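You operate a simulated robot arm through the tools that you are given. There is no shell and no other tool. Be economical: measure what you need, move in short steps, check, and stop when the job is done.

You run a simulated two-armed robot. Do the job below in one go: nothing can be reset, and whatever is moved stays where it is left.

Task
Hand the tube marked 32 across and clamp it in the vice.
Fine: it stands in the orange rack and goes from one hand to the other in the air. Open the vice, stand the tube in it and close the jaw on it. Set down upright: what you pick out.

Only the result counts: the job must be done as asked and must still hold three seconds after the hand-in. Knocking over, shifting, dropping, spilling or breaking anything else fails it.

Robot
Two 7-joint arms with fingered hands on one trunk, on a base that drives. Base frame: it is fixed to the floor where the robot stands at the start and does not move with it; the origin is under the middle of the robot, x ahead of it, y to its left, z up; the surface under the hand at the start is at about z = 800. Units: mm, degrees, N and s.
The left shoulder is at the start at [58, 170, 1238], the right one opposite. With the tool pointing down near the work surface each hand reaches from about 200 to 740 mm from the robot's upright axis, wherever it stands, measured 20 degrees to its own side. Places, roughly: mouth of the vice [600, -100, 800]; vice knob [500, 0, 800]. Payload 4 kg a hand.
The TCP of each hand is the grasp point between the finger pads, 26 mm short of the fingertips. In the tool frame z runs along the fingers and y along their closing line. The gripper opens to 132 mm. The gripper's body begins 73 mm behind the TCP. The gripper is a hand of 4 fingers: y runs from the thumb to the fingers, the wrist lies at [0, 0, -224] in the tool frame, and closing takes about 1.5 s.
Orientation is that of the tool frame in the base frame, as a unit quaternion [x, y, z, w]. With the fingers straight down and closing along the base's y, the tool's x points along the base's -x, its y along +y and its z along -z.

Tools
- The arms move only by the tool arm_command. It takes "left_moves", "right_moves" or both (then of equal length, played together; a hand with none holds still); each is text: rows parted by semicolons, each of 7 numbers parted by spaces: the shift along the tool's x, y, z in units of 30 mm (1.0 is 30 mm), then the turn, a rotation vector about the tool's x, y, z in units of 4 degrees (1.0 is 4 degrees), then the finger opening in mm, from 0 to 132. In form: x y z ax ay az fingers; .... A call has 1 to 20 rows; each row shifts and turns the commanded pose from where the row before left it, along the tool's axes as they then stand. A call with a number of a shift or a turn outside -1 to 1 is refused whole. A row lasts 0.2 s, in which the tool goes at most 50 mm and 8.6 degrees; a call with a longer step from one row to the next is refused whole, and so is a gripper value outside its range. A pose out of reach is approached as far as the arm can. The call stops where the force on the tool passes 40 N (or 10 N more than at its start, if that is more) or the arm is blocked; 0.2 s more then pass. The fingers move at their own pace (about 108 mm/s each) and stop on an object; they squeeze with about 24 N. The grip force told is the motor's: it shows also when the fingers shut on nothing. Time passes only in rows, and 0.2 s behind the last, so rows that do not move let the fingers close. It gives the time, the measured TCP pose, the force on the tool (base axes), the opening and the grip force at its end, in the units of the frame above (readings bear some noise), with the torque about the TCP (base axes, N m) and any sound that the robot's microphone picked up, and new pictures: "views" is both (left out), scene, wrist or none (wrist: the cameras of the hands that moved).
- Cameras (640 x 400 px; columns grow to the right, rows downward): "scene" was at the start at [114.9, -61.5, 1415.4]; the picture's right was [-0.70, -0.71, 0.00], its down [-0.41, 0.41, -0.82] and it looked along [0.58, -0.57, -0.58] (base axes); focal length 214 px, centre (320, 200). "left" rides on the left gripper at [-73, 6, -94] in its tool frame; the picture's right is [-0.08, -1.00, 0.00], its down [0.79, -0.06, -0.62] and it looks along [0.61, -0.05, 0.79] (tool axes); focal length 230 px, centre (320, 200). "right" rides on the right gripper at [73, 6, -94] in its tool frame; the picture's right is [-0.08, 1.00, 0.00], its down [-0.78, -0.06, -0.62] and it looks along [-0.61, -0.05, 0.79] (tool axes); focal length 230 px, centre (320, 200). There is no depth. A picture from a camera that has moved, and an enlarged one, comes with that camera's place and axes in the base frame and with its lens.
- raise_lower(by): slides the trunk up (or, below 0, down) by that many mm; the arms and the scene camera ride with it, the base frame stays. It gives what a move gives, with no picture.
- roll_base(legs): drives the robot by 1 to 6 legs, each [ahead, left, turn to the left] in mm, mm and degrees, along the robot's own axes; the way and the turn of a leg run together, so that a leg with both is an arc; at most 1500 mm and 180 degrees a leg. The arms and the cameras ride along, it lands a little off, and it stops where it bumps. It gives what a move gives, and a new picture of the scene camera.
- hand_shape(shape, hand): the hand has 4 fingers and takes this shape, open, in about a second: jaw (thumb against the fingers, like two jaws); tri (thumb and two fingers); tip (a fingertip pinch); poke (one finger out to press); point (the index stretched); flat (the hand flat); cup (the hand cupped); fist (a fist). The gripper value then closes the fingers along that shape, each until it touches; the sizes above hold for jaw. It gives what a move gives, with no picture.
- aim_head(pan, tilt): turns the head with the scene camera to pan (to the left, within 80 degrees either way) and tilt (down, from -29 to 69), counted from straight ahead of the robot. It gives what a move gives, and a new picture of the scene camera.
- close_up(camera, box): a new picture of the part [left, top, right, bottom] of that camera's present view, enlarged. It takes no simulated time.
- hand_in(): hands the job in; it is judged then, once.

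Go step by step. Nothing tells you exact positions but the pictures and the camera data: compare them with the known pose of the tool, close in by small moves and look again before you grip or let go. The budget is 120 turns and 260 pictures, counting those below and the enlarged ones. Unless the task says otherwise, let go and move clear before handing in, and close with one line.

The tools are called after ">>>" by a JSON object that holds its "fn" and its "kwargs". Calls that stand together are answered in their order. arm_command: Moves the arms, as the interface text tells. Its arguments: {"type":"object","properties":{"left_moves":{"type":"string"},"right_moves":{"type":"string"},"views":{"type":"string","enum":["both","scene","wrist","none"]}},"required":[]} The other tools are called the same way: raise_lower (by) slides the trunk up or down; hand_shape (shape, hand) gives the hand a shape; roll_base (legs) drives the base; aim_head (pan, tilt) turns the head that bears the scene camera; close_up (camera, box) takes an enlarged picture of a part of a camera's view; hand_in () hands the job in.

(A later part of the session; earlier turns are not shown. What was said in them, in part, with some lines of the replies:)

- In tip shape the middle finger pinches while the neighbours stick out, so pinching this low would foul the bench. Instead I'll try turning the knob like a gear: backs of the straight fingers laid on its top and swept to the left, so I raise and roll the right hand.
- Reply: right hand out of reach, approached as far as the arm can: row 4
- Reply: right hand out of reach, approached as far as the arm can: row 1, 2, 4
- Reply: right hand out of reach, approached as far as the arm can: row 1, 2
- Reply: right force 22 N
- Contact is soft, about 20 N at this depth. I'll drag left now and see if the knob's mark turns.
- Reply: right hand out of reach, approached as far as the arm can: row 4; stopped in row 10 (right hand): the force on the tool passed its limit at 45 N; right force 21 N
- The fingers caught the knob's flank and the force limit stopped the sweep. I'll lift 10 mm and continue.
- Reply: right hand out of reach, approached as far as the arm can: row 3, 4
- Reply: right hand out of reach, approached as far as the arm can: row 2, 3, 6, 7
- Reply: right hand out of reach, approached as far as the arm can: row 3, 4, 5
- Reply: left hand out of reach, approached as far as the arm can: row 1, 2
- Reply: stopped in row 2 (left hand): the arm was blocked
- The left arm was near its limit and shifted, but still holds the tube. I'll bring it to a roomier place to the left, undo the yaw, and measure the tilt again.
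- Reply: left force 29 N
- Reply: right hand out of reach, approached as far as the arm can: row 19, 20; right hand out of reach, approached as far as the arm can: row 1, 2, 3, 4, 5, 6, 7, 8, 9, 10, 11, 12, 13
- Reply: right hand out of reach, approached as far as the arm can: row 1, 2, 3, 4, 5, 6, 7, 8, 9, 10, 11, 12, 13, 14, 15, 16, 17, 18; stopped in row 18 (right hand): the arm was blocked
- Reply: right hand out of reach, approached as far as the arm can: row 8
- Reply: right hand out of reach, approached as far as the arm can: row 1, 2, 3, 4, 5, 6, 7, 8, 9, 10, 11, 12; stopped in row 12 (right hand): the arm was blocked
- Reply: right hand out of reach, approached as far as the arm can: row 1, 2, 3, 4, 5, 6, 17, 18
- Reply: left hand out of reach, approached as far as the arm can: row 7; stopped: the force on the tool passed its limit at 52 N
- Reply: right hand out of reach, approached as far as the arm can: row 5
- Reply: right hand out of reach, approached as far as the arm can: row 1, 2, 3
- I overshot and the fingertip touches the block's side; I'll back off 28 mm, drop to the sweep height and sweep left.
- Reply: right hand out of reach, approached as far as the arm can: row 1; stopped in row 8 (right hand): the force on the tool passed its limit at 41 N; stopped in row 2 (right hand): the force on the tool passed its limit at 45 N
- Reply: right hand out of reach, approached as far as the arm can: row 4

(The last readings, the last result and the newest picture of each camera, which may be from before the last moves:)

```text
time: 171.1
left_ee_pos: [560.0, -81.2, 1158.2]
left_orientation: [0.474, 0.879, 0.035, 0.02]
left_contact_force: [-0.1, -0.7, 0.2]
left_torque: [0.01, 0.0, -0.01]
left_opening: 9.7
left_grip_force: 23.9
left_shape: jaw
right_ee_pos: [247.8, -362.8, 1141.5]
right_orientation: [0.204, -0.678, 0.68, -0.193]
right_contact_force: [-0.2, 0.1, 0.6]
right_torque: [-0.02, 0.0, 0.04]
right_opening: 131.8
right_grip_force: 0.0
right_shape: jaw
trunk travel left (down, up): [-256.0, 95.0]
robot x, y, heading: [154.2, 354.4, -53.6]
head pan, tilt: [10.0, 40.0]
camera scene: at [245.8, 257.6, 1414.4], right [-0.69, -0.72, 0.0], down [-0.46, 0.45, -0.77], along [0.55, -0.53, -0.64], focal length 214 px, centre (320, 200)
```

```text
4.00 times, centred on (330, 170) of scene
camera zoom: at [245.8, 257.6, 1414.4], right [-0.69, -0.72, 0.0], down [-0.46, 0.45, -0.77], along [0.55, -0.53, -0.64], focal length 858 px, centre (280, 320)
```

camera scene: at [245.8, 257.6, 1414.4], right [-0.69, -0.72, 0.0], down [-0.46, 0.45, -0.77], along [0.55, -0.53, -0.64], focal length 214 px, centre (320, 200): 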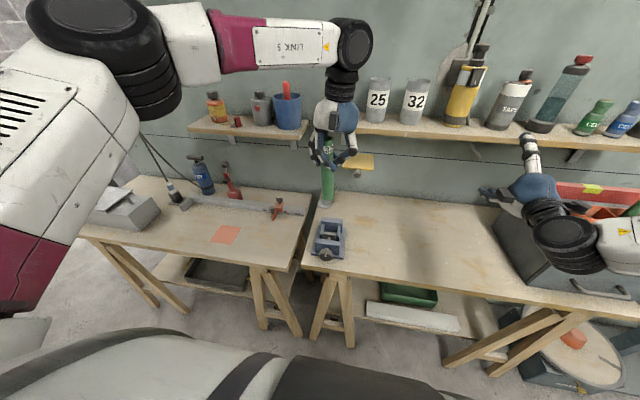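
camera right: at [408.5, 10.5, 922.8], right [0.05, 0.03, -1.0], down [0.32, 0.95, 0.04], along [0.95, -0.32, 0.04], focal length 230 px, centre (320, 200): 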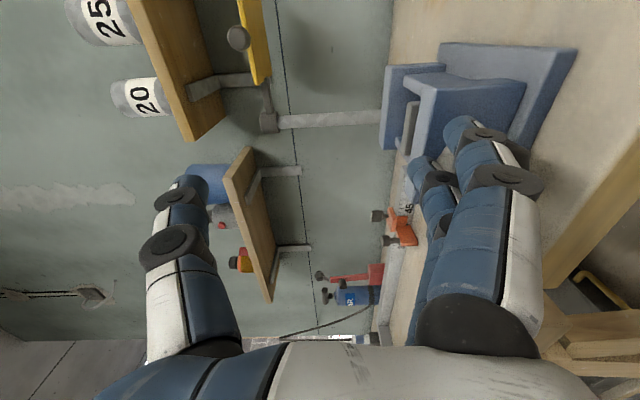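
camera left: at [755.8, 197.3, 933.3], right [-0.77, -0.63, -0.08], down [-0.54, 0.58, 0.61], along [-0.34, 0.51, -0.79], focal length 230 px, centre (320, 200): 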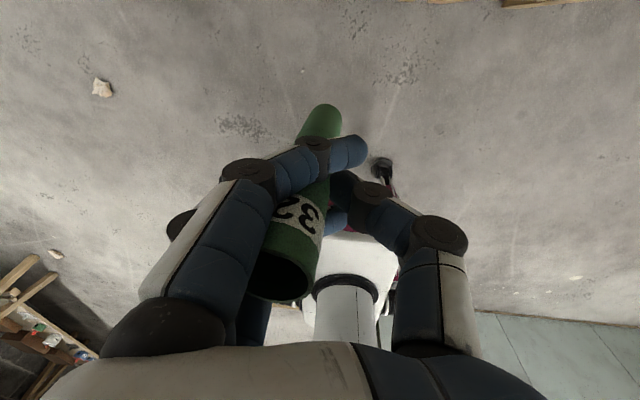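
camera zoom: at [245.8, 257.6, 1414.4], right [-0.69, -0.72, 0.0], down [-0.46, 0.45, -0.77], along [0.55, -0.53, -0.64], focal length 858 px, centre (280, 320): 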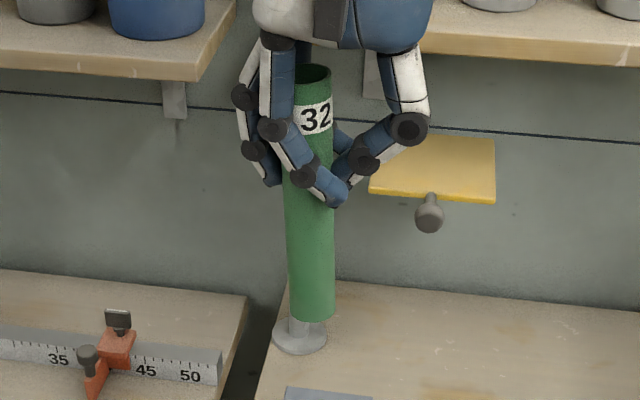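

The foot is off by about 10 mm to the right and 20 mm forward, so the lean is 3.5° and 7°. I'll correct both and check.

>>> {"fn": "arm_command", "kwargs": {"left_moves": "0 0 0 -0.45 0.87 0 0;0 0 0 -0.45 0.87 0 0;0 0 0 0 0 0 0", "views": "none"}}

>>> {"fn": "close_up", "kwargs": {"camera": "left", "box": [230, 80, 390, 320]}}

>>> {"fn": "close_up", "kwargs": {"camera": "scene", "box": [300, 120, 360, 220]}}

```text
time: 171.8
left_ee_pos: [559.1, -81.6, 1158.5]
left_orientation: [0.471, 0.877, 0.092, -0.02]
left_contact_force: [0.5, 0.6, -1.0]
left_torque: [0.0, -0.02, 0.01]
left_opening: 9.5
left_grip_force: 24.0
left_shape: jaw
right_ee_pos: [247.8, -362.5, 1142.8]
right_orientation: [0.204, -0.678, 0.68, -0.191]
right_contact_force: [0.0, 0.4, -0.1]
right_torque: [0.0, -0.01, -0.02]
right_opening: 131.9
right_grip_force: 0.1
right_shape: jaw
trunk travel left (down, up): [-256.0, 95.0]
robot x, y, heading: [153.8, 356.4, -53.6]
head pan, tilt: [10.0, 40.0]
```

```text
1.67 times, centred on (310, 200) of left
camera zoom: at [599.8, -155.9, 1241.7], right [-0.78, -0.6, -0.15], down [-0.52, 0.5, 0.69], along [-0.34, 0.62, -0.71], focal length 384 px, centre (337, 200)
```

zoom: 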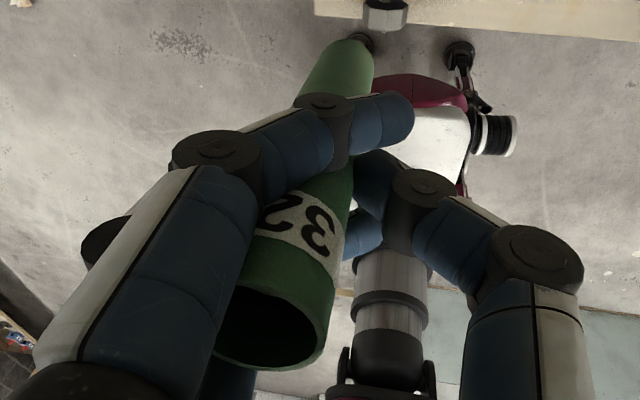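

```text
4.00 times, centred on (330, 170) of scene
camera zoom: at [246.1, 257.8, 1414.4], right [-0.69, -0.72, 0.0], down [-0.46, 0.44, -0.77], along [0.55, -0.53, -0.64], focal length 858 px, centre (280, 320)
```

zoom: 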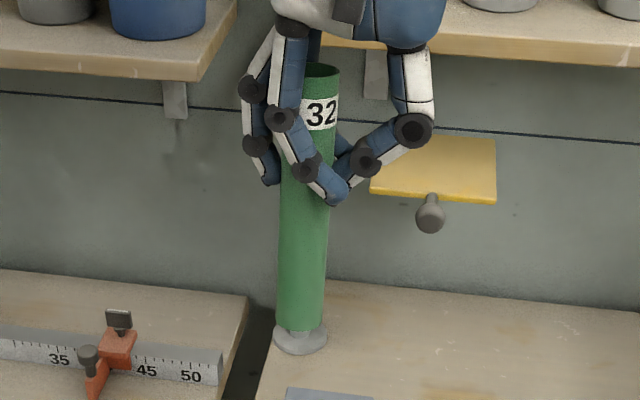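

The tube is now upright, with its foot at about f 384, l 417, z 1028. I'll shift it over the gap's centre (f 453, l 403) and lower it to just above the jaws.

>>> {"fn": "arm_command", "kwargs": {"left_moves": "-0.763 -0.103 -0.11 0 0 0 0;-0.763 -0.103 -0.11 0 0 0 0;-0.763 -0.103 -0.11 0 0 0 0;-0.102 -0.119 0.818 0 0 0 0;-0.102 -0.119 0.818 0 0 0 0;-0.102 -0.119 0.818 0 0 0 0;-0.102 -0.119 0.818 0 0 0 0;-0.102 -0.119 0.818 0 0 0 0;0 0 0 0 0 0 0", "views": "none"}}

>>> {"fn": "close_up", "kwargs": {"camera": "scene", "box": [290, 160, 370, 270]}}

>>> {"fn": "close_up", "kwargs": {"camera": "left", "box": [240, 0, 440, 180]}}

```text
time: 173.8
left_ee_pos: [577.4, -125.1, 1031.5]
left_orientation: [0.47, 0.878, 0.09, -0.02]
left_contact_force: [-1.1, 0.4, -0.8]
left_torque: [0.01, -0.01, -0.04]
left_opening: 9.6
left_grip_force: 24.0
left_shape: jaw
left hand out of reach, approached as far as the arm can: row 3
right_ee_pos: [247.3, -363.3, 1141.4]
right_orientation: [0.203, -0.677, 0.68, -0.193]
right_contact_force: [0.3, 0.2, 0.8]
right_torque: [0.0, -0.04, 0.01]
right_opening: 131.9
right_grip_force: 0.0
right_shape: jaw
trunk travel left (down, up): [-256.0, 95.0]
robot x, y, heading: [154.5, 355.0, -53.8]
head pan, tilt: [10.0, 40.0]
```

```text
3.64 times, centred on (330, 215) of scene
camera zoom: at [245.8, 257.8, 1414.5], right [-0.69, -0.72, 0.0], down [-0.46, 0.44, -0.77], along [0.55, -0.53, -0.64], focal length 780 px, centre (284, 146)
```

zoom: 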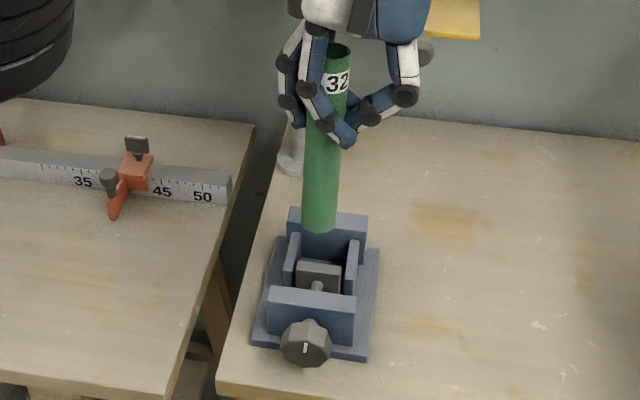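

```text
2.22 times, centred on (340, 90) of left
camera zoom: at [618.6, -199.2, 1114.3], right [-0.78, -0.6, -0.15], down [-0.52, 0.5, 0.69], along [-0.34, 0.62, -0.71], focal length 511 px, centre (276, 444)
```

zoom: 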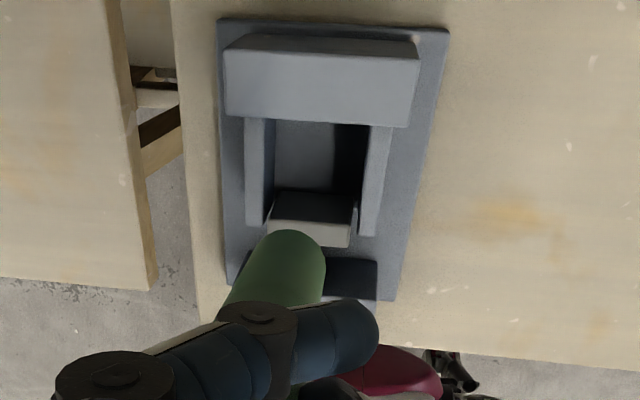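

From two opposed views the inner jaw is actually at f≈427 and the rear jaw at f≈469, so the gap is about 42 mm with its centre at f 448; the tube's foot is at f 429, l 407, z 906. I'll shift 19 mm forward and lower to just above the jaws.

>>> {"fn": "arm_command", "kwargs": {"left_moves": "-0.63 -0.066 -0.087 0 0 0 0;-0.082 -0.095 0.655 0 0 0 0;-0.06 -0.07 0.49 0 0 0 0;0 0 0 0 0 0 0", "views": "none"}}

>>> {"fn": "close_up", "kwargs": {"camera": "scene", "box": [290, 160, 370, 270]}}

>>> {"fn": "close_up", "kwargs": {"camera": "left", "box": [240, 0, 440, 180]}}

```text
time: 174.8
left_ee_pos: [599.6, -135.5, 1000.8]
left_orientation: [0.461, 0.883, 0.089, -0.018]
left_contact_force: [0.3, -0.5, -0.2]
left_torque: [0.01, 0.03, 0.02]
left_opening: 9.5
left_grip_force: 24.3
left_shape: jaw
right_ee_pos: [246.6, -363.6, 1141.8]
right_orientation: [0.204, -0.678, 0.68, -0.192]
right_contact_force: [0.2, -0.2, -0.3]
right_torque: [0.01, 0.0, 0.0]
right_opening: 131.8
right_grip_force: 0.1
right_shape: jaw
trunk travel left (down, up): [-256.0, 95.0]
robot x, y, heading: [157.3, 354.7, -53.7]
head pan, tilt: [10.0, 40.0]
```

```text
3.64 times, centred on (330, 215) of scene
camera zoom: at [245.9, 257.7, 1414.4], right [-0.69, -0.72, 0.0], down [-0.46, 0.44, -0.77], along [0.55, -0.53, -0.64], focal length 780 px, centre (284, 146)
```

zoom: 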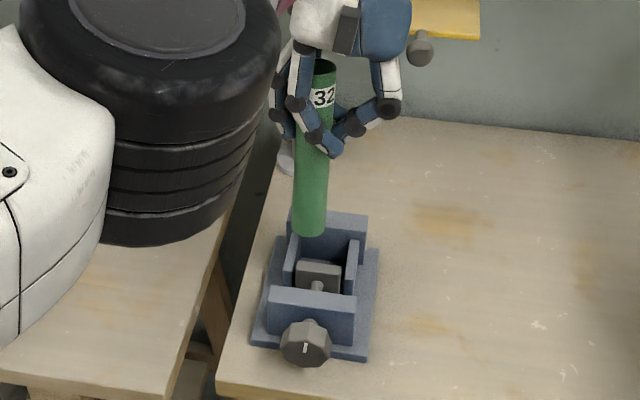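

```text
2.22 times, centred on (340, 90) of left
camera zoom: at [642.6, -208.3, 1083.8], right [-0.77, -0.62, -0.15], down [-0.53, 0.49, 0.69], along [-0.35, 0.61, -0.71], focal length 511 px, centre (276, 444)
```

zoom: 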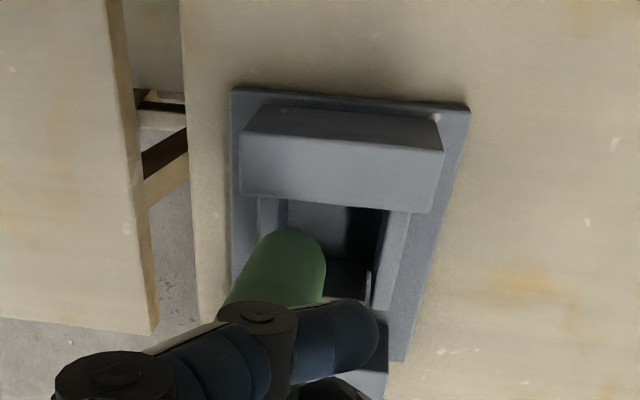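

The foot is now at f 451 but drifted to l 418. I'll shift 14 mm right and look.

>>> {"fn": "arm_command", "kwargs": {"left_moves": "0.03 -0.22 -0.03 0 0 0 0;0.03 -0.22 -0.03 0 0 0 0;0 0 0 0 0 0 0", "views": "none"}}

>>> {"fn": "close_up", "kwargs": {"camera": "scene", "box": [290, 160, 370, 270]}}

>>> {"fn": "close_up", "kwargs": {"camera": "left", "box": [240, 0, 440, 180]}}

```text
time: 175.7
left_ee_pos: [573.9, -143.1, 997.2]
left_orientation: [0.471, 0.877, 0.092, -0.02]
left_contact_force: [-0.1, 0.2, -1.5]
left_torque: [-0.04, 0.01, -0.01]
left_opening: 9.6
left_grip_force: 23.8
left_shape: jaw
right_ee_pos: [247.8, -362.9, 1142.5]
right_orientation: [0.205, -0.678, 0.68, -0.191]
right_contact_force: [-0.3, 0.0, 0.0]
right_torque: [-0.03, 0.0, 0.0]
right_opening: 131.8
right_grip_force: 0.0
right_shape: jaw
trunk travel left (down, up): [-256.0, 95.0]
robot x, y, heading: [156.8, 355.4, -54.0]
head pan, tilt: [10.0, 40.0]
```

```text
3.64 times, centred on (330, 215) of scene
camera zoom: at [246.1, 257.6, 1414.4], right [-0.69, -0.72, 0.0], down [-0.46, 0.44, -0.77], along [0.55, -0.53, -0.64], focal length 780 px, centre (284, 146)
```

zoom: 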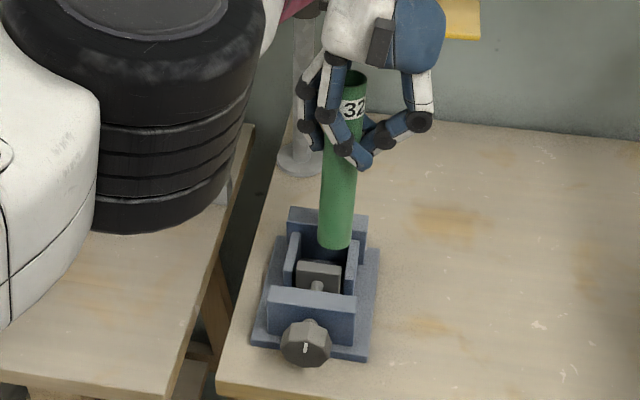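

```text
2.22 times, centred on (340, 90) of left
camera zoom: at [615.2, -218.1, 1080.5], right [-0.78, -0.6, -0.15], down [-0.52, 0.5, 0.69], along [-0.34, 0.62, -0.71], focal length 511 px, centre (276, 444)
```

zoom: 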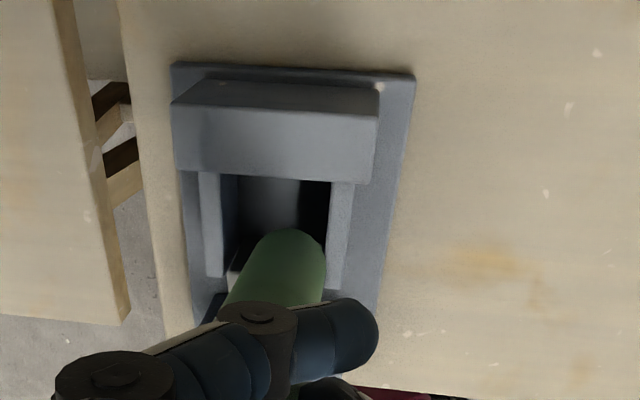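

The arm is jumpy here and overshot: the foot is at f 441, l 392. I'll make a small correction back.

>>> {"fn": "arm_command", "kwargs": {"left_moves": "-0.1 0.2 0.01 0 0 0 0;-0.1 0.19 0.01 0 0 0 0;0 0 0 0 0 0 0;0 0 0 0 0 0 0", "views": "none"}}

>>> {"fn": "close_up", "kwargs": {"camera": "scene", "box": [290, 160, 370, 270]}}

>>> {"fn": "close_up", "kwargs": {"camera": "left", "box": [240, 0, 440, 180]}}

```text
time: 176.7
left_ee_pos: [587.2, -140.9, 998.3]
left_orientation: [0.471, 0.877, 0.091, -0.019]
left_contact_force: [-0.5, -0.1, -0.9]
left_torque: [-0.01, 0.0, 0.01]
left_opening: 10.0
left_grip_force: 23.6
left_shape: jaw
left hand out of reach, approached as far as the arm can: row 1
right_ee_pos: [246.6, -362.0, 1141.9]
right_orientation: [0.203, -0.678, 0.68, -0.192]
right_contact_force: [0.2, 0.2, 0.2]
right_torque: [0.0, -0.01, 0.01]
right_opening: 131.8
right_grip_force: 0.1
right_shape: jaw
trunk travel left (down, up): [-256.0, 95.0]
robot x, y, heading: [153.3, 358.7, -53.7]
head pan, tilt: [10.0, 40.0]
```

```text
3.64 times, centred on (330, 215) of scene
camera zoom: at [245.8, 257.5, 1414.4], right [-0.69, -0.72, 0.0], down [-0.46, 0.45, -0.77], along [0.55, -0.53, -0.64], focal length 780 px, centre (284, 146)
```

zoom: 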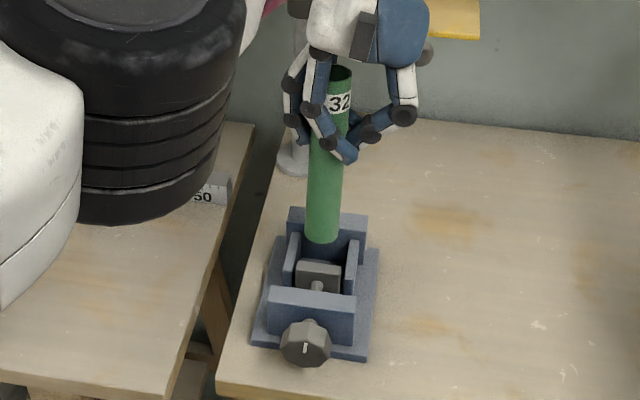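

```text
2.22 times, centred on (340, 90) of left
camera zoom: at [628.0, -214.5, 1081.4], right [-0.78, -0.6, -0.15], down [-0.52, 0.5, 0.69], along [-0.34, 0.62, -0.71], focal length 511 px, centre (276, 444)
```

zoom: 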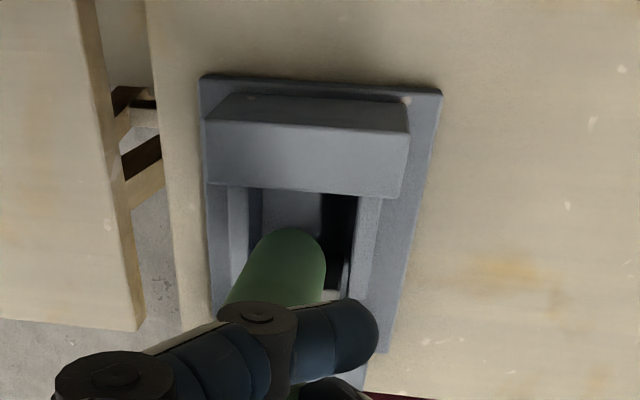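

The foot is now centred over the gap (f 446, l 404). I'll lower it 30 mm and check that it enters.

>>> {"fn": "arm_command", "kwargs": {"left_moves": "-0.06 -0.03 0.2 0 0 0 0;-0.041 -0.048 0.327 0 0 0 0;-0.041 -0.048 0.327 0 0 0 0;0 0 0 0 0 0 0", "views": "none"}}

>>> {"fn": "close_up", "kwargs": {"camera": "scene", "box": [290, 160, 370, 270]}}

>>> {"fn": "close_up", "kwargs": {"camera": "left", "box": [240, 0, 440, 180]}}

```text
time: 177.7
left_ee_pos: [586.6, -137.9, 972.8]
left_orientation: [0.471, 0.877, 0.091, -0.019]
left_contact_force: [0.3, 0.4, -0.8]
left_torque: [-0.01, -0.01, 0.0]
left_opening: 9.6
left_grip_force: 24.1
left_shape: jaw
left hand out of reach, approached as far as the arm can: row 2
right_ee_pos: [246.7, -363.3, 1141.5]
right_orientation: [0.204, -0.678, 0.679, -0.192]
right_contact_force: [0.6, 0.1, -0.2]
right_torque: [-0.01, -0.02, 0.04]
right_opening: 131.6
right_grip_force: 0.1
right_shape: jaw
trunk travel left (down, up): [-256.0, 95.0]
robot x, y, heading: [154.0, 350.2, -54.1]
head pan, tilt: [10.0, 40.0]
```

```text
3.64 times, centred on (330, 215) of scene
camera zoom: at [246.2, 257.7, 1414.4], right [-0.69, -0.72, 0.0], down [-0.46, 0.44, -0.77], along [0.55, -0.53, -0.64], focal length 780 px, centre (284, 146)
```

zoom: 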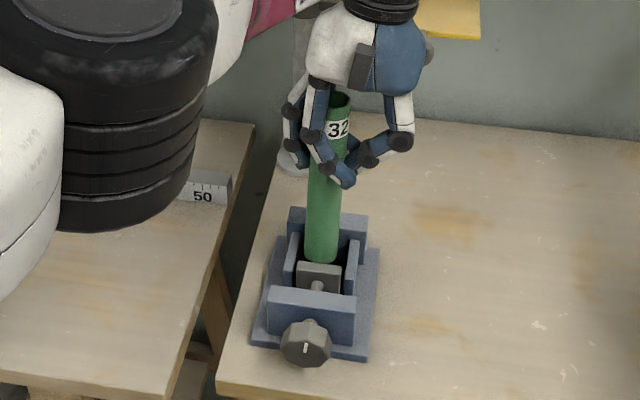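

```text
2.22 times, centred on (340, 90) of left
camera zoom: at [626.6, -212.4, 1055.9], right [-0.78, -0.6, -0.15], down [-0.52, 0.5, 0.69], along [-0.34, 0.62, -0.71], focal length 511 px, centre (276, 444)
```

zoom: 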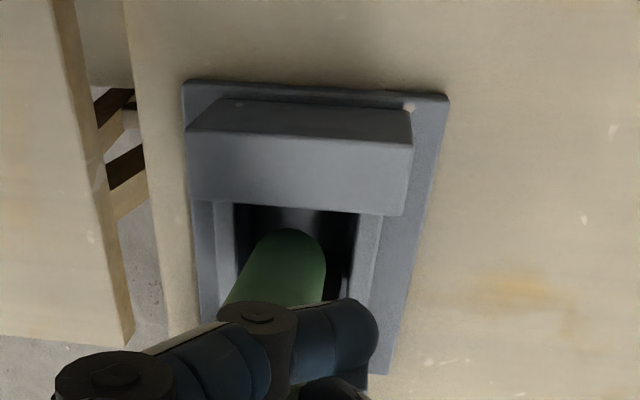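

No contact force and the foot is entering between the jaws. I'll continue down in 10 mm steps.

>>> {"fn": "arm_command", "kwargs": {"left_moves": "-0.041 -0.048 0.327 0 0 0 0;-0.041 -0.048 0.327 0 0 0 0;-0.041 -0.048 0.327 0 0 0 0;0 0 0 0 0 0 0", "views": "none"}}

>>> {"fn": "close_up", "kwargs": {"camera": "scene", "box": [290, 160, 370, 270]}}

>>> {"fn": "close_up", "kwargs": {"camera": "left", "box": [240, 0, 440, 180]}}

```text
time: 178.7
left_ee_pos: [583.9, -137.3, 943.9]
left_orientation: [0.47, 0.878, 0.091, -0.02]
left_contact_force: [0.0, -0.4, 0.7]
left_torque: [-0.09, -0.05, -0.04]
left_opening: 9.6
left_grip_force: 24.3
left_shape: jaw
right_ee_pos: [248.0, -364.0, 1141.4]
right_orientation: [0.204, -0.678, 0.68, -0.191]
right_contact_force: [-0.3, -0.3, 0.4]
right_torque: [-0.01, 0.02, 0.04]
right_opening: 131.9
right_grip_force: 0.0
right_shape: jaw
trunk travel left (down, up): [-256.0, 95.0]
robot x, y, heading: [155.7, 353.9, -53.6]
head pan, tilt: [10.0, 40.0]
```

```text
3.64 times, centred on (330, 215) of scene
camera zoom: at [246.1, 257.6, 1414.4], right [-0.69, -0.72, 0.0], down [-0.46, 0.44, -0.77], along [0.55, -0.53, -0.64], focal length 780 px, centre (284, 146)
```

zoom: 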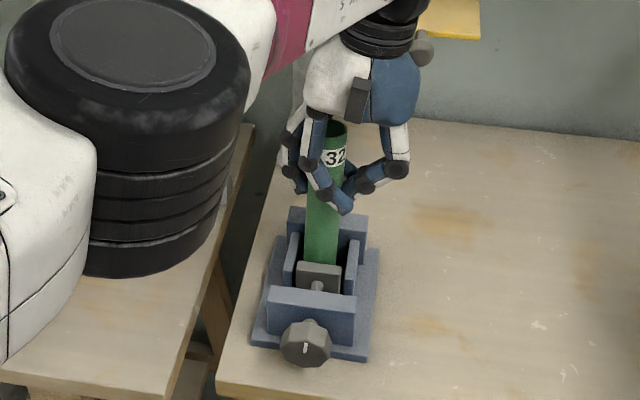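

```text
2.22 times, centred on (340, 90) of left
camera zoom: at [626.1, -210.4, 1026.4], right [-0.78, -0.6, -0.15], down [-0.52, 0.5, 0.69], along [-0.34, 0.62, -0.71], focal length 511 px, centre (276, 444)
```

zoom: 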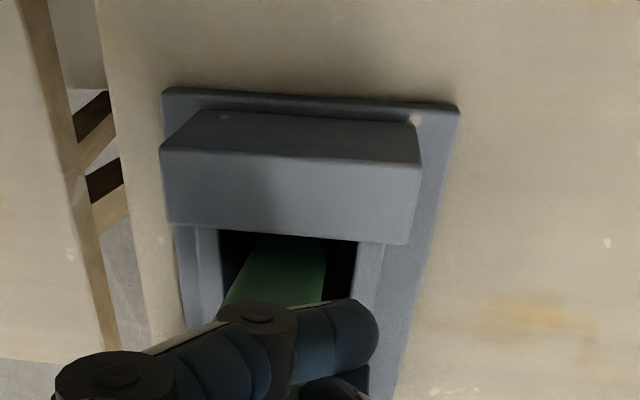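

The tube is well between the jaws. I'll ease it down the last centimetre until it touches the bottom.

>>> {"fn": "arm_command", "kwargs": {"left_moves": "-0.02 -0.024 0.163 0 0 0 0;0 0 0 0 0 0 0", "views": "none"}}

>>> {"fn": "arm_command", "kwargs": {"left_moves": "-0.02 -0.024 0.163 0 0 0 0;0 0 0 0 0 0 0", "views": "none"}}

>>> {"fn": "arm_command", "kwargs": {"left_moves": "-0.016 -0.019 0.13 0 0 0 0;0 0 0 0 0 0 0", "views": "none"}}

```text
time: 179.2
left_ee_pos: [583.7, -135.2, 938.6]
left_orientation: [0.47, 0.877, 0.092, -0.02]
left_contact_force: [0.5, -0.4, -0.6]
left_torque: [-0.2, -0.15, -0.02]
left_opening: 9.4
left_grip_force: 24.0
left_shape: jaw
left hand out of reach, approached as far as the arm can: row 1
right_ee_pos: [247.9, -363.5, 1142.6]
right_orientation: [0.203, -0.678, 0.68, -0.192]
right_contact_force: [-0.3, 0.3, 0.1]
right_torque: [-0.01, 0.0, -0.03]
right_opening: 131.9
right_grip_force: 0.1
right_shape: jaw
trunk travel left (down, up): [-256.0, 95.0]
robot x, y, heading: [152.8, 355.4, -53.8]
head pan, tilt: [10.0, 40.0]
```

```text
time: 179.8
left_ee_pos: [584.2, -135.1, 934.3]
left_orientation: [0.47, 0.877, 0.092, -0.02]
left_contact_force: [0.8, -1.4, 0.3]
left_torque: [-0.15, -0.06, -0.01]
left_opening: 9.5
left_grip_force: 24.4
left_shape: jaw
right_ee_pos: [247.0, -363.1, 1143.0]
right_orientation: [0.203, -0.678, 0.68, -0.192]
right_contact_force: [0.2, 0.4, -0.4]
right_torque: [0.02, -0.02, 0.0]
right_opening: 132.0
right_grip_force: 0.1
right_shape: jaw
trunk travel left (down, up): [-256.0, 95.0]
robot x, y, heading: [151.3, 356.5, -53.7]
head pan, tilt: [10.0, 40.0]
```

```text
time: 180.4
left_ee_pos: [582.3, -134.8, 932.9]
left_orientation: [0.471, 0.877, 0.09, -0.018]
left_contact_force: [-0.4, -0.1, 18.5]
left_torque: [-0.06, -0.23, -0.02]
left_opening: 9.8
left_grip_force: 24.5
left_shape: jaw
right_ee_pos: [246.5, -362.3, 1141.8]
right_orientation: [0.203, -0.677, 0.681, -0.192]
right_contact_force: [-0.4, 0.1, -0.1]
right_torque: [-0.02, -0.01, 0.01]
right_opening: 131.6
right_grip_force: 0.0
right_shape: jaw
trunk travel left (down, up): [-256.0, 95.0]
robot x, y, heading: [155.6, 358.7, -53.8]
head pan, tilt: [10.0, 40.0]
```

The tube's foot has reached the bottom (18 N). I'll relieve the force, open the left hand slowly and check that the tube stands.

>>> {"fn": "arm_command", "kwargs": {"left_moves": "0.006 0.007 -0.05 0 0 0 0;0 0 0 0 0 0 20;0 0 0 0 0 0 35;0 0 0 0 0 0 45;0 0 0 0 0 0 60;0 0 0 0 0 0 70;0 0 0 0 0 0 70", "views": "none"}}

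>>> {"fn": "close_up", "kwargs": {"camera": "scene", "box": [290, 160, 370, 270]}}

>>> {"fn": "close_up", "kwargs": {"camera": "left", "box": [200, 40, 440, 340]}}

```text
time: 182.1
left_ee_pos: [584.8, -134.3, 931.4]
left_orientation: [0.47, 0.877, 0.091, -0.019]
left_contact_force: [-0.9, 0.5, 0.6]
left_torque: [0.0, -0.01, 0.03]
left_opening: 69.0
left_grip_force: 0.0
left_shape: jaw
right_ee_pos: [247.6, -362.9, 1142.6]
right_orientation: [0.203, -0.678, 0.68, -0.192]
right_contact_force: [-0.6, 0.4, 1.2]
right_torque: [-0.05, 0.02, 0.0]
right_opening: 131.9
right_grip_force: 0.0
right_shape: jaw
trunk travel left (down, up): [-256.0, 95.0]
robot x, y, heading: [156.9, 357.5, -53.9]
head pan, tilt: [10.0, 40.0]
```

```text
3.64 times, centred on (330, 215) of scene
camera zoom: at [246.0, 257.6, 1414.4], right [-0.69, -0.72, 0.0], down [-0.46, 0.44, -0.77], along [0.55, -0.53, -0.64], focal length 780 px, centre (284, 146)
```

zoom: 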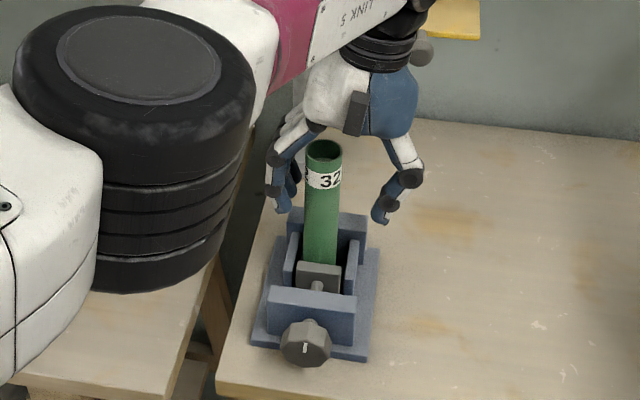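

```text
1.33 times, centred on (320, 190) of left
camera zoom: at [625.0, -209.0, 1014.6], right [-0.78, -0.6, -0.15], down [-0.52, 0.5, 0.69], along [-0.34, 0.62, -0.71], focal length 307 px, centre (320, 213)
```

zoom: 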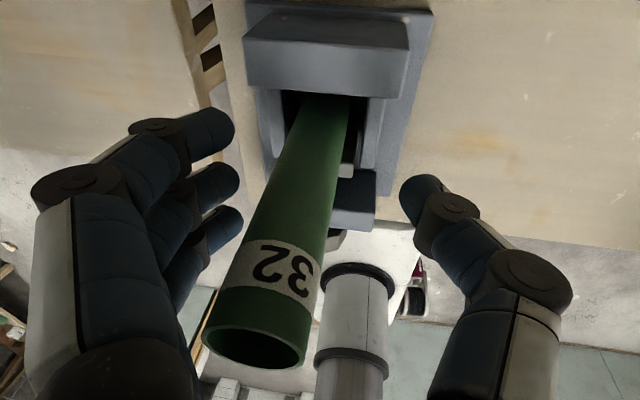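

The tube stands in the vice on its own. I'll lift the left hand straight up clear, level it, and park it at its starting place.

>>> {"fn": "arm_command", "kwargs": {"left_moves": "0 0 0 0 0 0 90;0.116 0.136 -0.933 0 0 0 90;0.116 0.136 -0.933 0 0 0 90;0.116 0.136 -0.933 0 0 0 90;0.116 0.136 -0.933 0 0 0 90;0.116 0.136 -0.933 0 0 0 90;0.116 0.136 -0.933 0 0 0 90;0 0 0 0.5 -0.87 0 90;0 0 0 0.5 -0.87 0 90;0.6 0.72 -0.56 0.4 0 0 90;0.6 0.72 -0.56 0 0 0 90;0.6 0.72 -0.56 0 0 0 90;0.6 0.72 -0.56 0 0 0 90;0.6 0.72 -0.56 0 0 0 90;0.6 0.72 -0.56 0 0 0 90;0.6 0.72 -0.56 0 0 0 90;0.6 0.72 -0.56 0 0 0 90;0.6 0.72 -0.56 0 0 0 90;0.6 0.72 -0.56 0 0 0 90", "views": "scene"}}

```text
time: 186.1
left_ee_pos: [654.6, 130.8, 1279.8]
left_orientation: [0.475, 0.88, 0.019, 0.011]
left_contact_force: [0.2, 0.3, -0.2]
left_torque: [-0.01, -0.03, 0.0]
left_opening: 89.7
left_grip_force: 0.0
left_shape: jaw
right_ee_pos: [247.7, -362.1, 1142.5]
right_orientation: [0.203, -0.678, 0.68, -0.191]
right_contact_force: [0.9, -0.3, 0.6]
right_torque: [-0.01, -0.01, -0.03]
right_opening: 131.6
right_grip_force: 0.1
right_shape: jaw
trunk travel left (down, up): [-256.0, 95.0]
robot x, y, heading: [153.2, 354.9, -54.1]
head pan, tilt: [10.0, 40.0]
camera scene: at [246.0, 258.4, 1414.5], right [-0.69, -0.72, 0.0], down [-0.46, 0.44, -0.77], along [0.55, -0.53, -0.64], focal length 214 px, centre (320, 200)
```

scene: 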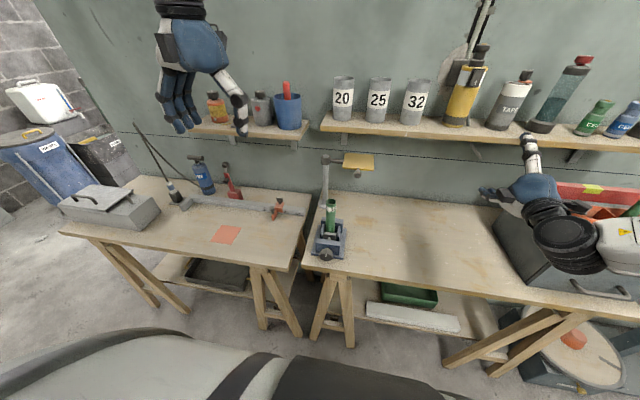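

The tube stands alone and everything else is undisturbed. Now I'll take the right hand back to the knob: drive to the turning place and lower the trunk, this time only 110 mm.

>>> {"fn": "roll_base", "kwargs": {"legs": [[-200, 0, 0], [0, 310, 0]]}}

>>> {"fn": "raise_lower", "kwargs": {"by": -110}}

>>> {"fn": "aim_head", "kwargs": {"pan": -5, "tilt": 45}}

```text
time: 190.5
left_ee_pos: [786.4, 464.5, 1280.1]
left_orientation: [0.479, 0.878, 0.02, 0.011]
left_contact_force: [-0.2, -0.4, -0.3]
left_torque: [0.0, 0.01, 0.0]
left_opening: 89.7
left_grip_force: 0.0
left_shape: jaw
right_ee_pos: [373.6, -23.5, 1142.2]
right_orientation: [0.2, -0.679, 0.681, -0.188]
right_contact_force: [-0.2, 0.6, 0.4]
right_torque: [-0.01, -0.02, 0.01]
right_opening: 132.2
right_grip_force: 0.1
right_shape: jaw
trunk travel left (down, up): [-256.0, 95.0]
robot x, y, heading: [288.1, 696.5, -54.6]
head pan, tilt: [10.0, 40.0]
camera scene: at [380.1, 597.0, 1414.4], right [-0.7, -0.71, 0.0], down [-0.46, 0.45, -0.77], along [0.55, -0.54, -0.64], focal length 214 px, centre (320, 200)
```

scene: 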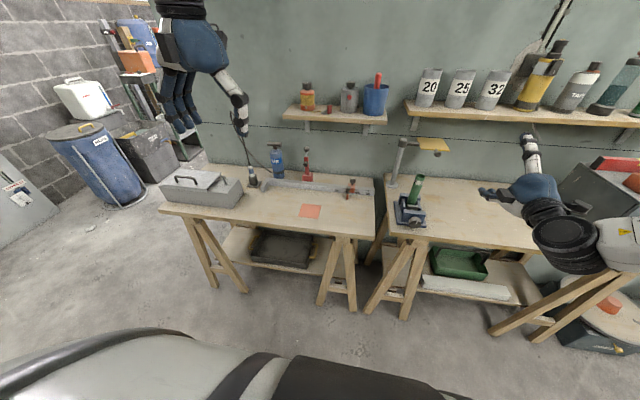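

```text
time: 192.0
left_ee_pos: [787.1, 465.3, 1170.9]
left_orientation: [0.48, 0.877, 0.02, 0.012]
left_contact_force: [0.7, 0.8, -0.9]
left_torque: [-0.02, -0.01, 0.0]
left_opening: 89.4
left_grip_force: 0.0
left_shape: jaw
right_ee_pos: [372.5, -23.3, 1033.6]
right_orientation: [0.199, -0.679, 0.681, -0.189]
right_contact_force: [0.2, 0.0, -0.8]
right_torque: [0.06, 0.02, -0.05]
right_opening: 131.9
right_grip_force: 0.0
right_shape: jaw
trunk travel left (down, up): [-146.0, 205.0]
robot x, y, heading: [290.3, 693.4, -54.7]
head pan, tilt: [10.0, 40.0]
```

```text
time: 192.7
left_ee_pos: [787.3, 464.0, 1170.0]
left_orientation: [0.479, 0.877, 0.02, 0.01]
left_contact_force: [-0.7, 0.1, 0.1]
left_torque: [-0.01, 0.01, 0.02]
left_opening: 89.6
left_grip_force: 0.0
left_shape: jaw
right_ee_pos: [373.7, -24.8, 1032.3]
right_orientation: [0.2, -0.679, 0.681, -0.19]
right_contact_force: [-0.2, -0.1, 0.2]
right_torque: [-0.01, 0.0, -0.02]
right_opening: 131.6
right_grip_force: 0.0
right_shape: jaw
trunk travel left (down, up): [-146.0, 205.0]
robot x, y, heading: [288.1, 694.9, -54.3]
head pan, tilt: [-5.0, 45.0]
camera scene: at [401.4, 529.3, 1293.3], right [-0.86, -0.51, 0.0], down [-0.36, 0.61, -0.71], along [0.36, -0.61, -0.71], focal length 214 px, centre (320, 200)
```

scene: 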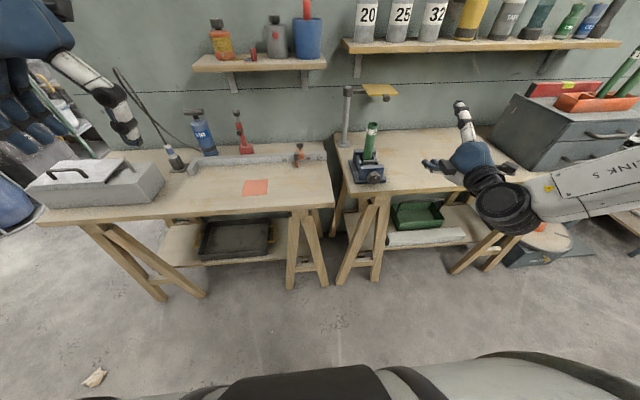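

This time the trunk came down cleanly with both hands level. I'll edge the base forward and bring the right hand over to the left side of the knob, ready to sweep right.

>>> {"fn": "roll_base", "kwargs": {"legs": [[60, 0, 0]]}}

>>> {"fn": "arm_command", "kwargs": {"right_moves": "-0.92 0 0 0 -1 0 132;-0.92 0 0 0 0 0 132;-0.92 0 0 0 0 0 132;-0.92 0 0 0 0 0 132;-0.92 0 0 0 0 0 132;-0.92 0 0 0 0 0 132;0 0.6 0 0 0 0 132;0 0.6 0 0 0 0 132;0 0.6 0 0 0 0 132;0 0 0 0 0 0 132", "views": "wrist"}}

>>> {"fn": "close_up", "kwargs": {"camera": "scene", "box": [320, 100, 460, 220]}}

```text
time: 193.7
left_ee_pos: [821.7, 415.5, 1169.4]
left_orientation: [0.479, 0.877, 0.02, 0.01]
left_contact_force: [0.5, -0.1, 0.6]
left_torque: [0.07, 0.0, 0.0]
left_opening: 89.6
left_grip_force: 0.0
left_shape: jaw
right_ee_pos: [408.8, -73.2, 1031.5]
right_orientation: [0.2, -0.679, 0.68, -0.189]
right_contact_force: [0.6, 0.5, -0.4]
right_torque: [-0.01, -0.03, 0.03]
right_opening: 132.2
right_grip_force: 0.2
right_shape: jaw
trunk travel left (down, up): [-146.0, 205.0]
robot x, y, heading: [324.7, 647.6, -54.5]
head pan, tilt: [-5.0, 45.0]
camera scene: at [435.9, 481.0, 1293.1], right [-0.86, -0.51, 0.0], down [-0.36, 0.61, -0.71], along [0.36, -0.61, -0.71], focal length 214 px, centre (320, 200)
```

scene: 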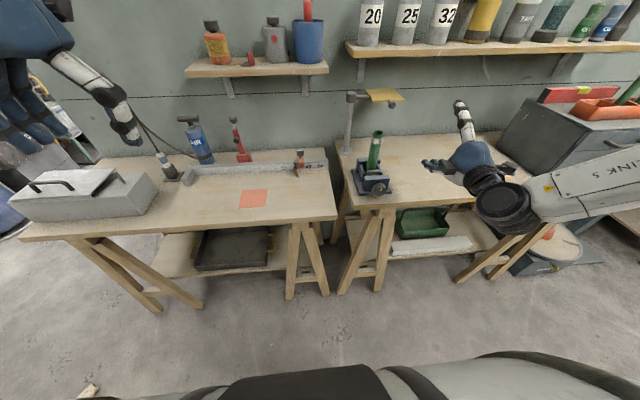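

```text
time: 195.9
left_ee_pos: [821.2, 417.4, 1170.5]
left_orientation: [0.479, 0.877, 0.019, 0.011]
left_contact_force: [1.2, 0.2, -0.2]
left_torque: [-0.01, -0.01, 0.03]
left_opening: 89.5
left_grip_force: 0.0
left_shape: jaw
right_ee_pos: [542.6, 25.3, 972.5]
right_orientation: [0.224, -0.672, 0.673, -0.213]
right_contact_force: [-0.2, 0.2, -0.2]
right_torque: [0.02, 0.02, -0.02]
right_opening: 131.9
right_grip_force: 0.0
right_shape: jaw
trunk travel left (down, up): [-146.0, 205.0]
robot x, y, heading: [325.7, 647.5, -54.4]
head pan, tilt: [-5.0, 45.0]
camera right: at [429.9, 57.4, 968.4], right [0.05, 0.04, -1.0], down [0.28, 0.96, 0.05], along [0.96, -0.28, 0.04], focal length 230 px, centre (320, 200)
```

right: 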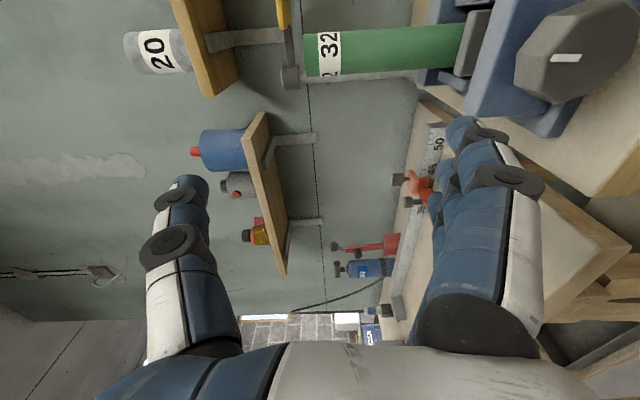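

```text
3.33 times, centred on (390, 160) of scene
camera zoom: at [435.2, 482.1, 1293.4], right [-0.86, -0.51, 0.0], down [-0.36, 0.61, -0.71], along [0.36, -0.61, -0.71], focal length 715 px, centre (87, 333)
```

zoom: 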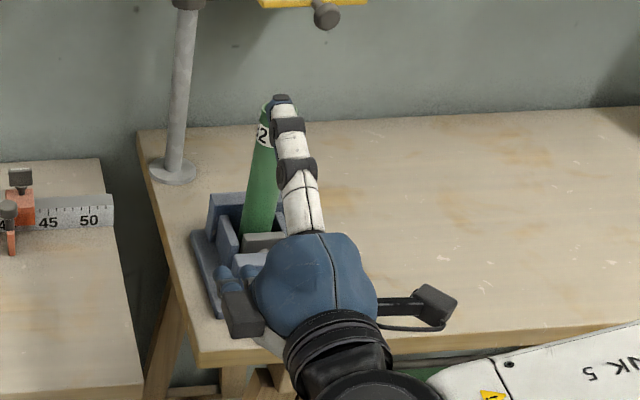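

The fingers are just left of and above the knob. I'll move in, lower to sweep height and sweep to the right to close the jaw.

>>> {"fn": "arm_command", "kwargs": {"right_moves": "-0.4 0 0.5 0 0 0 132;0 0 0.45 0 0 0 132;0 0.7 0 0 0 0 132;0 0.7 0 0 0 0 132;0.35 0 0 0 0 0 132;0.35 0 0 0 0 0 132;0.35 0 0 0 0 0 132;0.35 0 0 0 0 0 132;0.35 0 0 0 0 0 132;0.35 0 0 0 0 0 132;0.35 0 0 0 0 0 132;0.35 0 0 0 0 0 132;0.35 0 0 0 0 0 132", "views": "wrist"}}

>>> {"fn": "close_up", "kwargs": {"camera": "scene", "box": [320, 100, 460, 220]}}

```text
time: 198.7
left_ee_pos: [821.0, 417.1, 1171.1]
left_orientation: [0.48, 0.877, 0.02, 0.01]
left_contact_force: [0.2, 0.0, -0.3]
left_torque: [-0.01, 0.01, 0.01]
left_opening: 89.8
left_grip_force: 0.1
left_shape: jaw
right_ee_pos: [490.4, -48.9, 934.0]
right_orientation: [0.223, -0.673, 0.673, -0.211]
right_contact_force: [-1.5, -0.9, 2.6]
right_torque: [0.01, -0.03, 0.01]
right_opening: 131.7
right_grip_force: 0.1
right_shape: jaw
trunk travel left (down, up): [-146.0, 205.0]
robot x, y, heading: [325.6, 651.1, -54.3]
head pan, tilt: [-5.0, 45.0]
camera right: at [377.2, -15.4, 930.4], right [0.05, 0.04, -1.0], down [0.28, 0.96, 0.05], along [0.96, -0.28, 0.03], focal length 230 px, centre (320, 200)
```

right: 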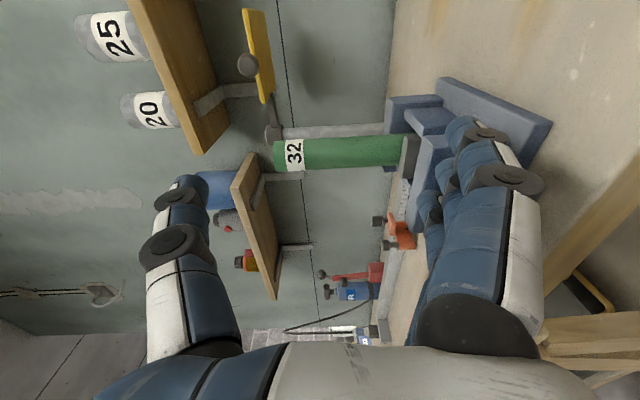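

```text
3.33 times, centred on (390, 160) of scene
camera zoom: at [434.9, 482.0, 1293.3], right [-0.86, -0.51, 0.0], down [-0.36, 0.61, -0.71], along [0.36, -0.61, -0.71], focal length 715 px, centre (87, 333)
```

zoom: 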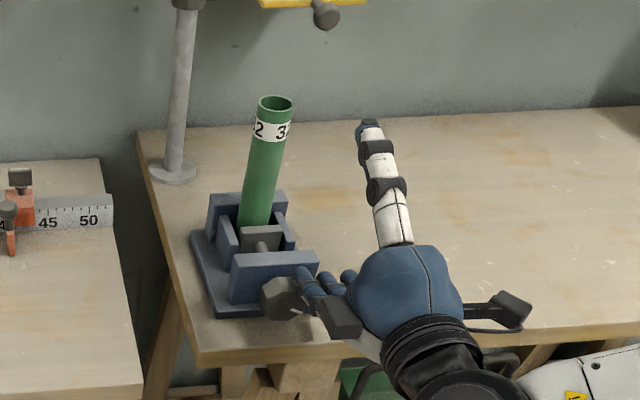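

The knob turned and the inner jaw moved up to the tube. I'll return and sweep again to tighten.

>>> {"fn": "arm_command", "kwargs": {"right_moves": "0 -0.6 0 0 0 0 132;0 -0.6 0 0 0 0 132;-0.8 0 0 0 0 0 132;-0.8 0 0 0 0 0 132;-0.8 0 0 0 0 0 132;-0.8 0 0 0 0 0 132;0 0.65 0 0 0 0 132;0 0.65 0 0 0 0 132;0.35 0 0 0 0 0 132;0.35 0 0 0 0 0 132;0.35 0 0 0 0 0 132;0.35 0 0 0 0 0 132;0.35 0 0 0 0 0 132;0.35 0 0 0 0 0 132;0.35 0 0 0 0 0 132;0.35 0 0 0 0 0 132;0.35 0 0 0 0 0 132", "views": "none"}}

>>> {"fn": "close_up", "kwargs": {"camera": "scene", "box": [320, 100, 460, 220]}}

```text
time: 202.3
left_ee_pos: [820.6, 417.1, 1169.3]
left_orientation: [0.479, 0.877, 0.019, 0.011]
left_contact_force: [0.2, -0.6, 0.4]
left_torque: [0.04, -0.01, 0.02]
left_opening: 89.7
left_grip_force: 0.1
left_shape: jaw
right_ee_pos: [492.8, -45.0, 930.7]
right_orientation: [0.222, -0.672, 0.674, -0.211]
right_contact_force: [-0.8, 0.3, 4.8]
right_torque: [0.11, -0.14, 0.01]
right_opening: 131.6
right_grip_force: 0.1
right_shape: jaw
trunk travel left (down, up): [-146.0, 205.0]
robot x, y, heading: [324.5, 647.3, -54.8]
head pan, tilt: [-5.0, 45.0]
```

```text
3.33 times, centred on (390, 160) of scene
camera zoom: at [434.7, 482.2, 1293.4], right [-0.86, -0.51, 0.0], down [-0.36, 0.61, -0.71], along [0.36, -0.61, -0.71], focal length 715 px, centre (87, 333)
```

zoom: 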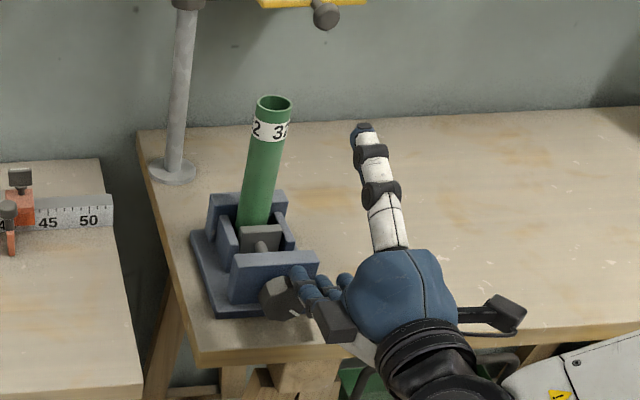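

The mark stayed put this time, so the jaw seems to be on the tube. One more firmer sweep to make sure it is tight.

>>> {"fn": "arm_command", "kwargs": {"right_moves": "0 -0.6 0 0 0 0 132;0 -0.6 0 0 0 0 132;-0.8 0 0 0 0 0 132;-0.8 0 0 0 0 0 132;-0.4 0 0 0 0 0 132;0 0.65 0 0 0 0 132;0 0.65 0 0 0 0 132;0 0.15 0 0 0 0 132;0.3 0 0 0 0 0 132;0.3 0 0 0 0 0 132;0.3 0 0 0 0 0 132;0.3 0 0 0 0 0 132;0.3 0 0 0 0 0 132;0.3 0 0 0 0 0 132", "views": "wrist"}}

>>> {"fn": "close_up", "kwargs": {"camera": "scene", "box": [350, 120, 430, 200]}}

```text
time: 204.6
left_ee_pos: [822.2, 420.0, 1170.2]
left_orientation: [0.478, 0.878, 0.019, 0.011]
left_contact_force: [-0.3, 0.0, 0.4]
left_torque: [0.01, -0.01, -0.03]
left_opening: 89.4
left_grip_force: 0.1
left_shape: jaw
right_ee_pos: [536.6, -14.0, 927.6]
right_orientation: [0.228, -0.668, 0.672, -0.226]
right_contact_force: [7.5, 7.9, 11.7]
right_torque: [0.38, -0.56, 0.24]
right_opening: 131.2
right_grip_force: 0.1
right_shape: jaw
trunk travel left (down, up): [-146.0, 205.0]
robot x, y, heading: [326.8, 645.9, -54.3]
head pan, tilt: [-5.0, 45.0]
stopped in row 11 (right hand): the force on the tool passed its limit at 44 N (the readings are from after the stop); the commanded pose is now the measured one
camera right: at [422.5, 14.8, 921.6], right [0.06, 0.04, -1.0], down [0.25, 0.97, 0.06], along [0.97, -0.25, 0.05], focal length 230 px, centre (320, 200)
```

right: 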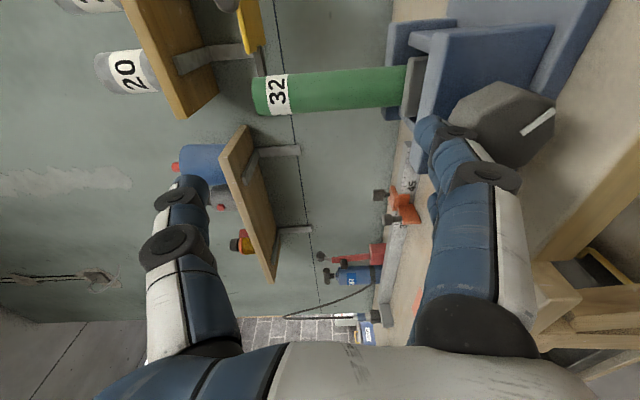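

```text
5.00 times, centred on (390, 160) of scene
camera zoom: at [435.3, 483.7, 1293.7], right [-0.86, -0.51, 0.0], down [-0.36, 0.61, -0.71], along [0.36, -0.61, -0.71], focal length 1072 px, centre (-30, 400)
```

zoom: 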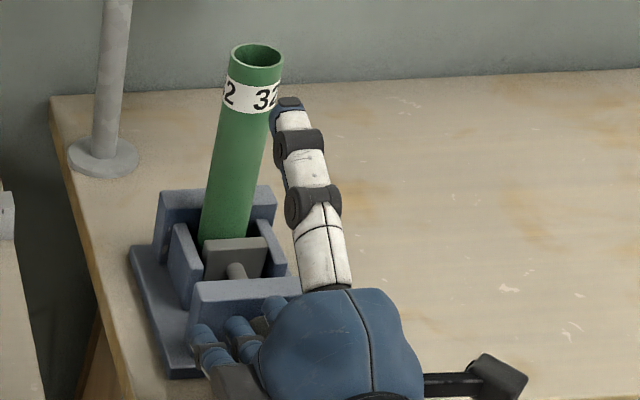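

The knob resists the full 44 N push, so the jaw is tight, and the tube stands vertical. I'll lift the hand off and withdraw, then take a final look.

>>> {"fn": "arm_command", "kwargs": {"right_moves": "-0.2 -0.5 0 0 0 0 132;0 -0.7 0 0 0 0 132;0 -0.5 -0.8 0 0 0 132;0 0 -0.9 0 0 0 132;0 0 -0.9 0 0 0 132;0.9 0 0 0 0 0 132;0.9 0 0 0 0 0 132;0.9 0 0 0 0 0 132;0.9 0 0 0 0 0 132;0.9 0 0 0 0 0 132;0.9 0 0 0 0 0 132", "views": "scene"}}

>>> {"fn": "close_up", "kwargs": {"camera": "scene", "box": [345, 120, 415, 205]}}

```text
time: 206.9
left_ee_pos: [821.4, 419.2, 1170.0]
left_orientation: [0.477, 0.878, 0.02, 0.011]
left_contact_force: [0.3, 0.5, 0.0]
left_torque: [-0.02, 0.0, -0.04]
left_opening: 89.4
left_grip_force: 0.0
left_shape: jaw
right_ee_pos: [363.5, -46.6, 977.0]
right_orientation: [-0.227, 0.671, -0.67, 0.222]
right_contact_force: [-0.5, -0.4, -0.1]
right_torque: [0.01, -0.02, -0.01]
right_opening: 132.0
right_grip_force: 0.0
right_shape: jaw
trunk travel left (down, up): [-146.0, 205.0]
robot x, y, heading: [324.0, 647.0, -54.3]
head pan, tilt: [-5.0, 45.0]
camera scene: at [435.7, 482.7, 1293.4], right [-0.86, -0.51, 0.0], down [-0.36, 0.61, -0.71], along [0.36, -0.61, -0.71], focal length 214 px, centre (320, 200)
```

scene: 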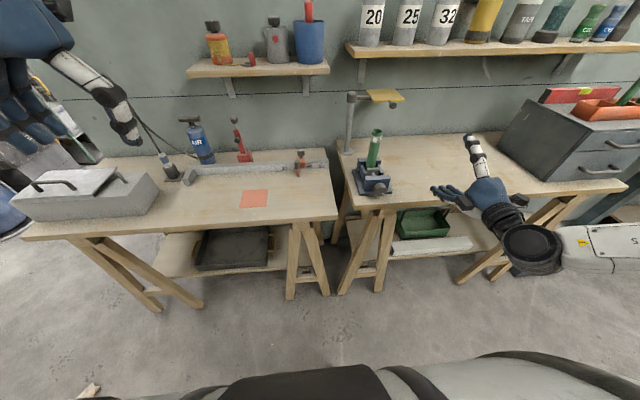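

```text
4.71 times, centred on (380, 162) of scene
camera zoom: at [435.7, 482.7, 1293.4], right [-0.86, -0.51, 0.0], down [-0.36, 0.61, -0.71], along [0.36, -0.61, -0.71], focal length 1009 px, centre (38, 376)
```

zoom: 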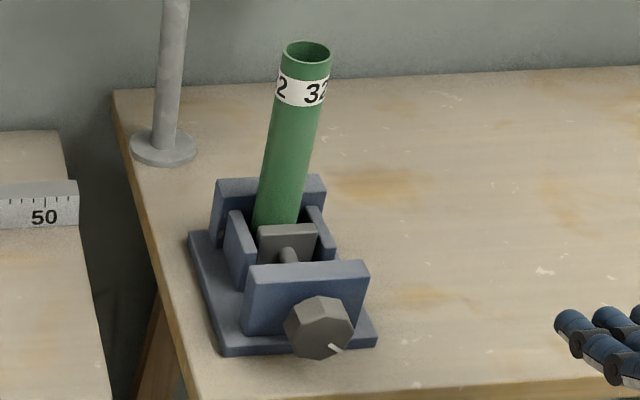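

The tube looks clamped and upright. The right wrist camera has a side view of the vice, so I'll use it to confirm there is no gap.

>>> {"fn": "close_up", "kwargs": {"camera": "right", "box": [240, 40, 480, 220]}}

```text
2.22 times, centred on (360, 130) of right
camera zoom: at [249.8, -15.8, 972.6], right [0.06, 0.04, -1.0], down [0.25, 0.97, 0.06], along [0.97, -0.26, 0.04], focal length 511 px, centre (231, 356)
```

zoom: 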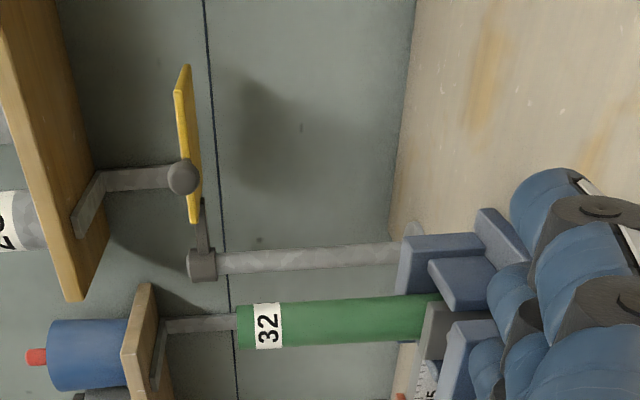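

The tube sits flush between the rear jaw and the inner jaw, the knob no longer turns, and both hands are empty and clear. I'm handing in.

>>> {"fn": "hand_in", "kwargs": {}}

```text
The job is handed in.
```

Tube 32 was handed from the right hand to the left in the air, stood upright in the opened vice and clamped. The knob then resisted a 44 N push, so I take the jaw to be tight. In the last views everything else stood where it was, though the left hand brushed the left bench's edge once on the way.
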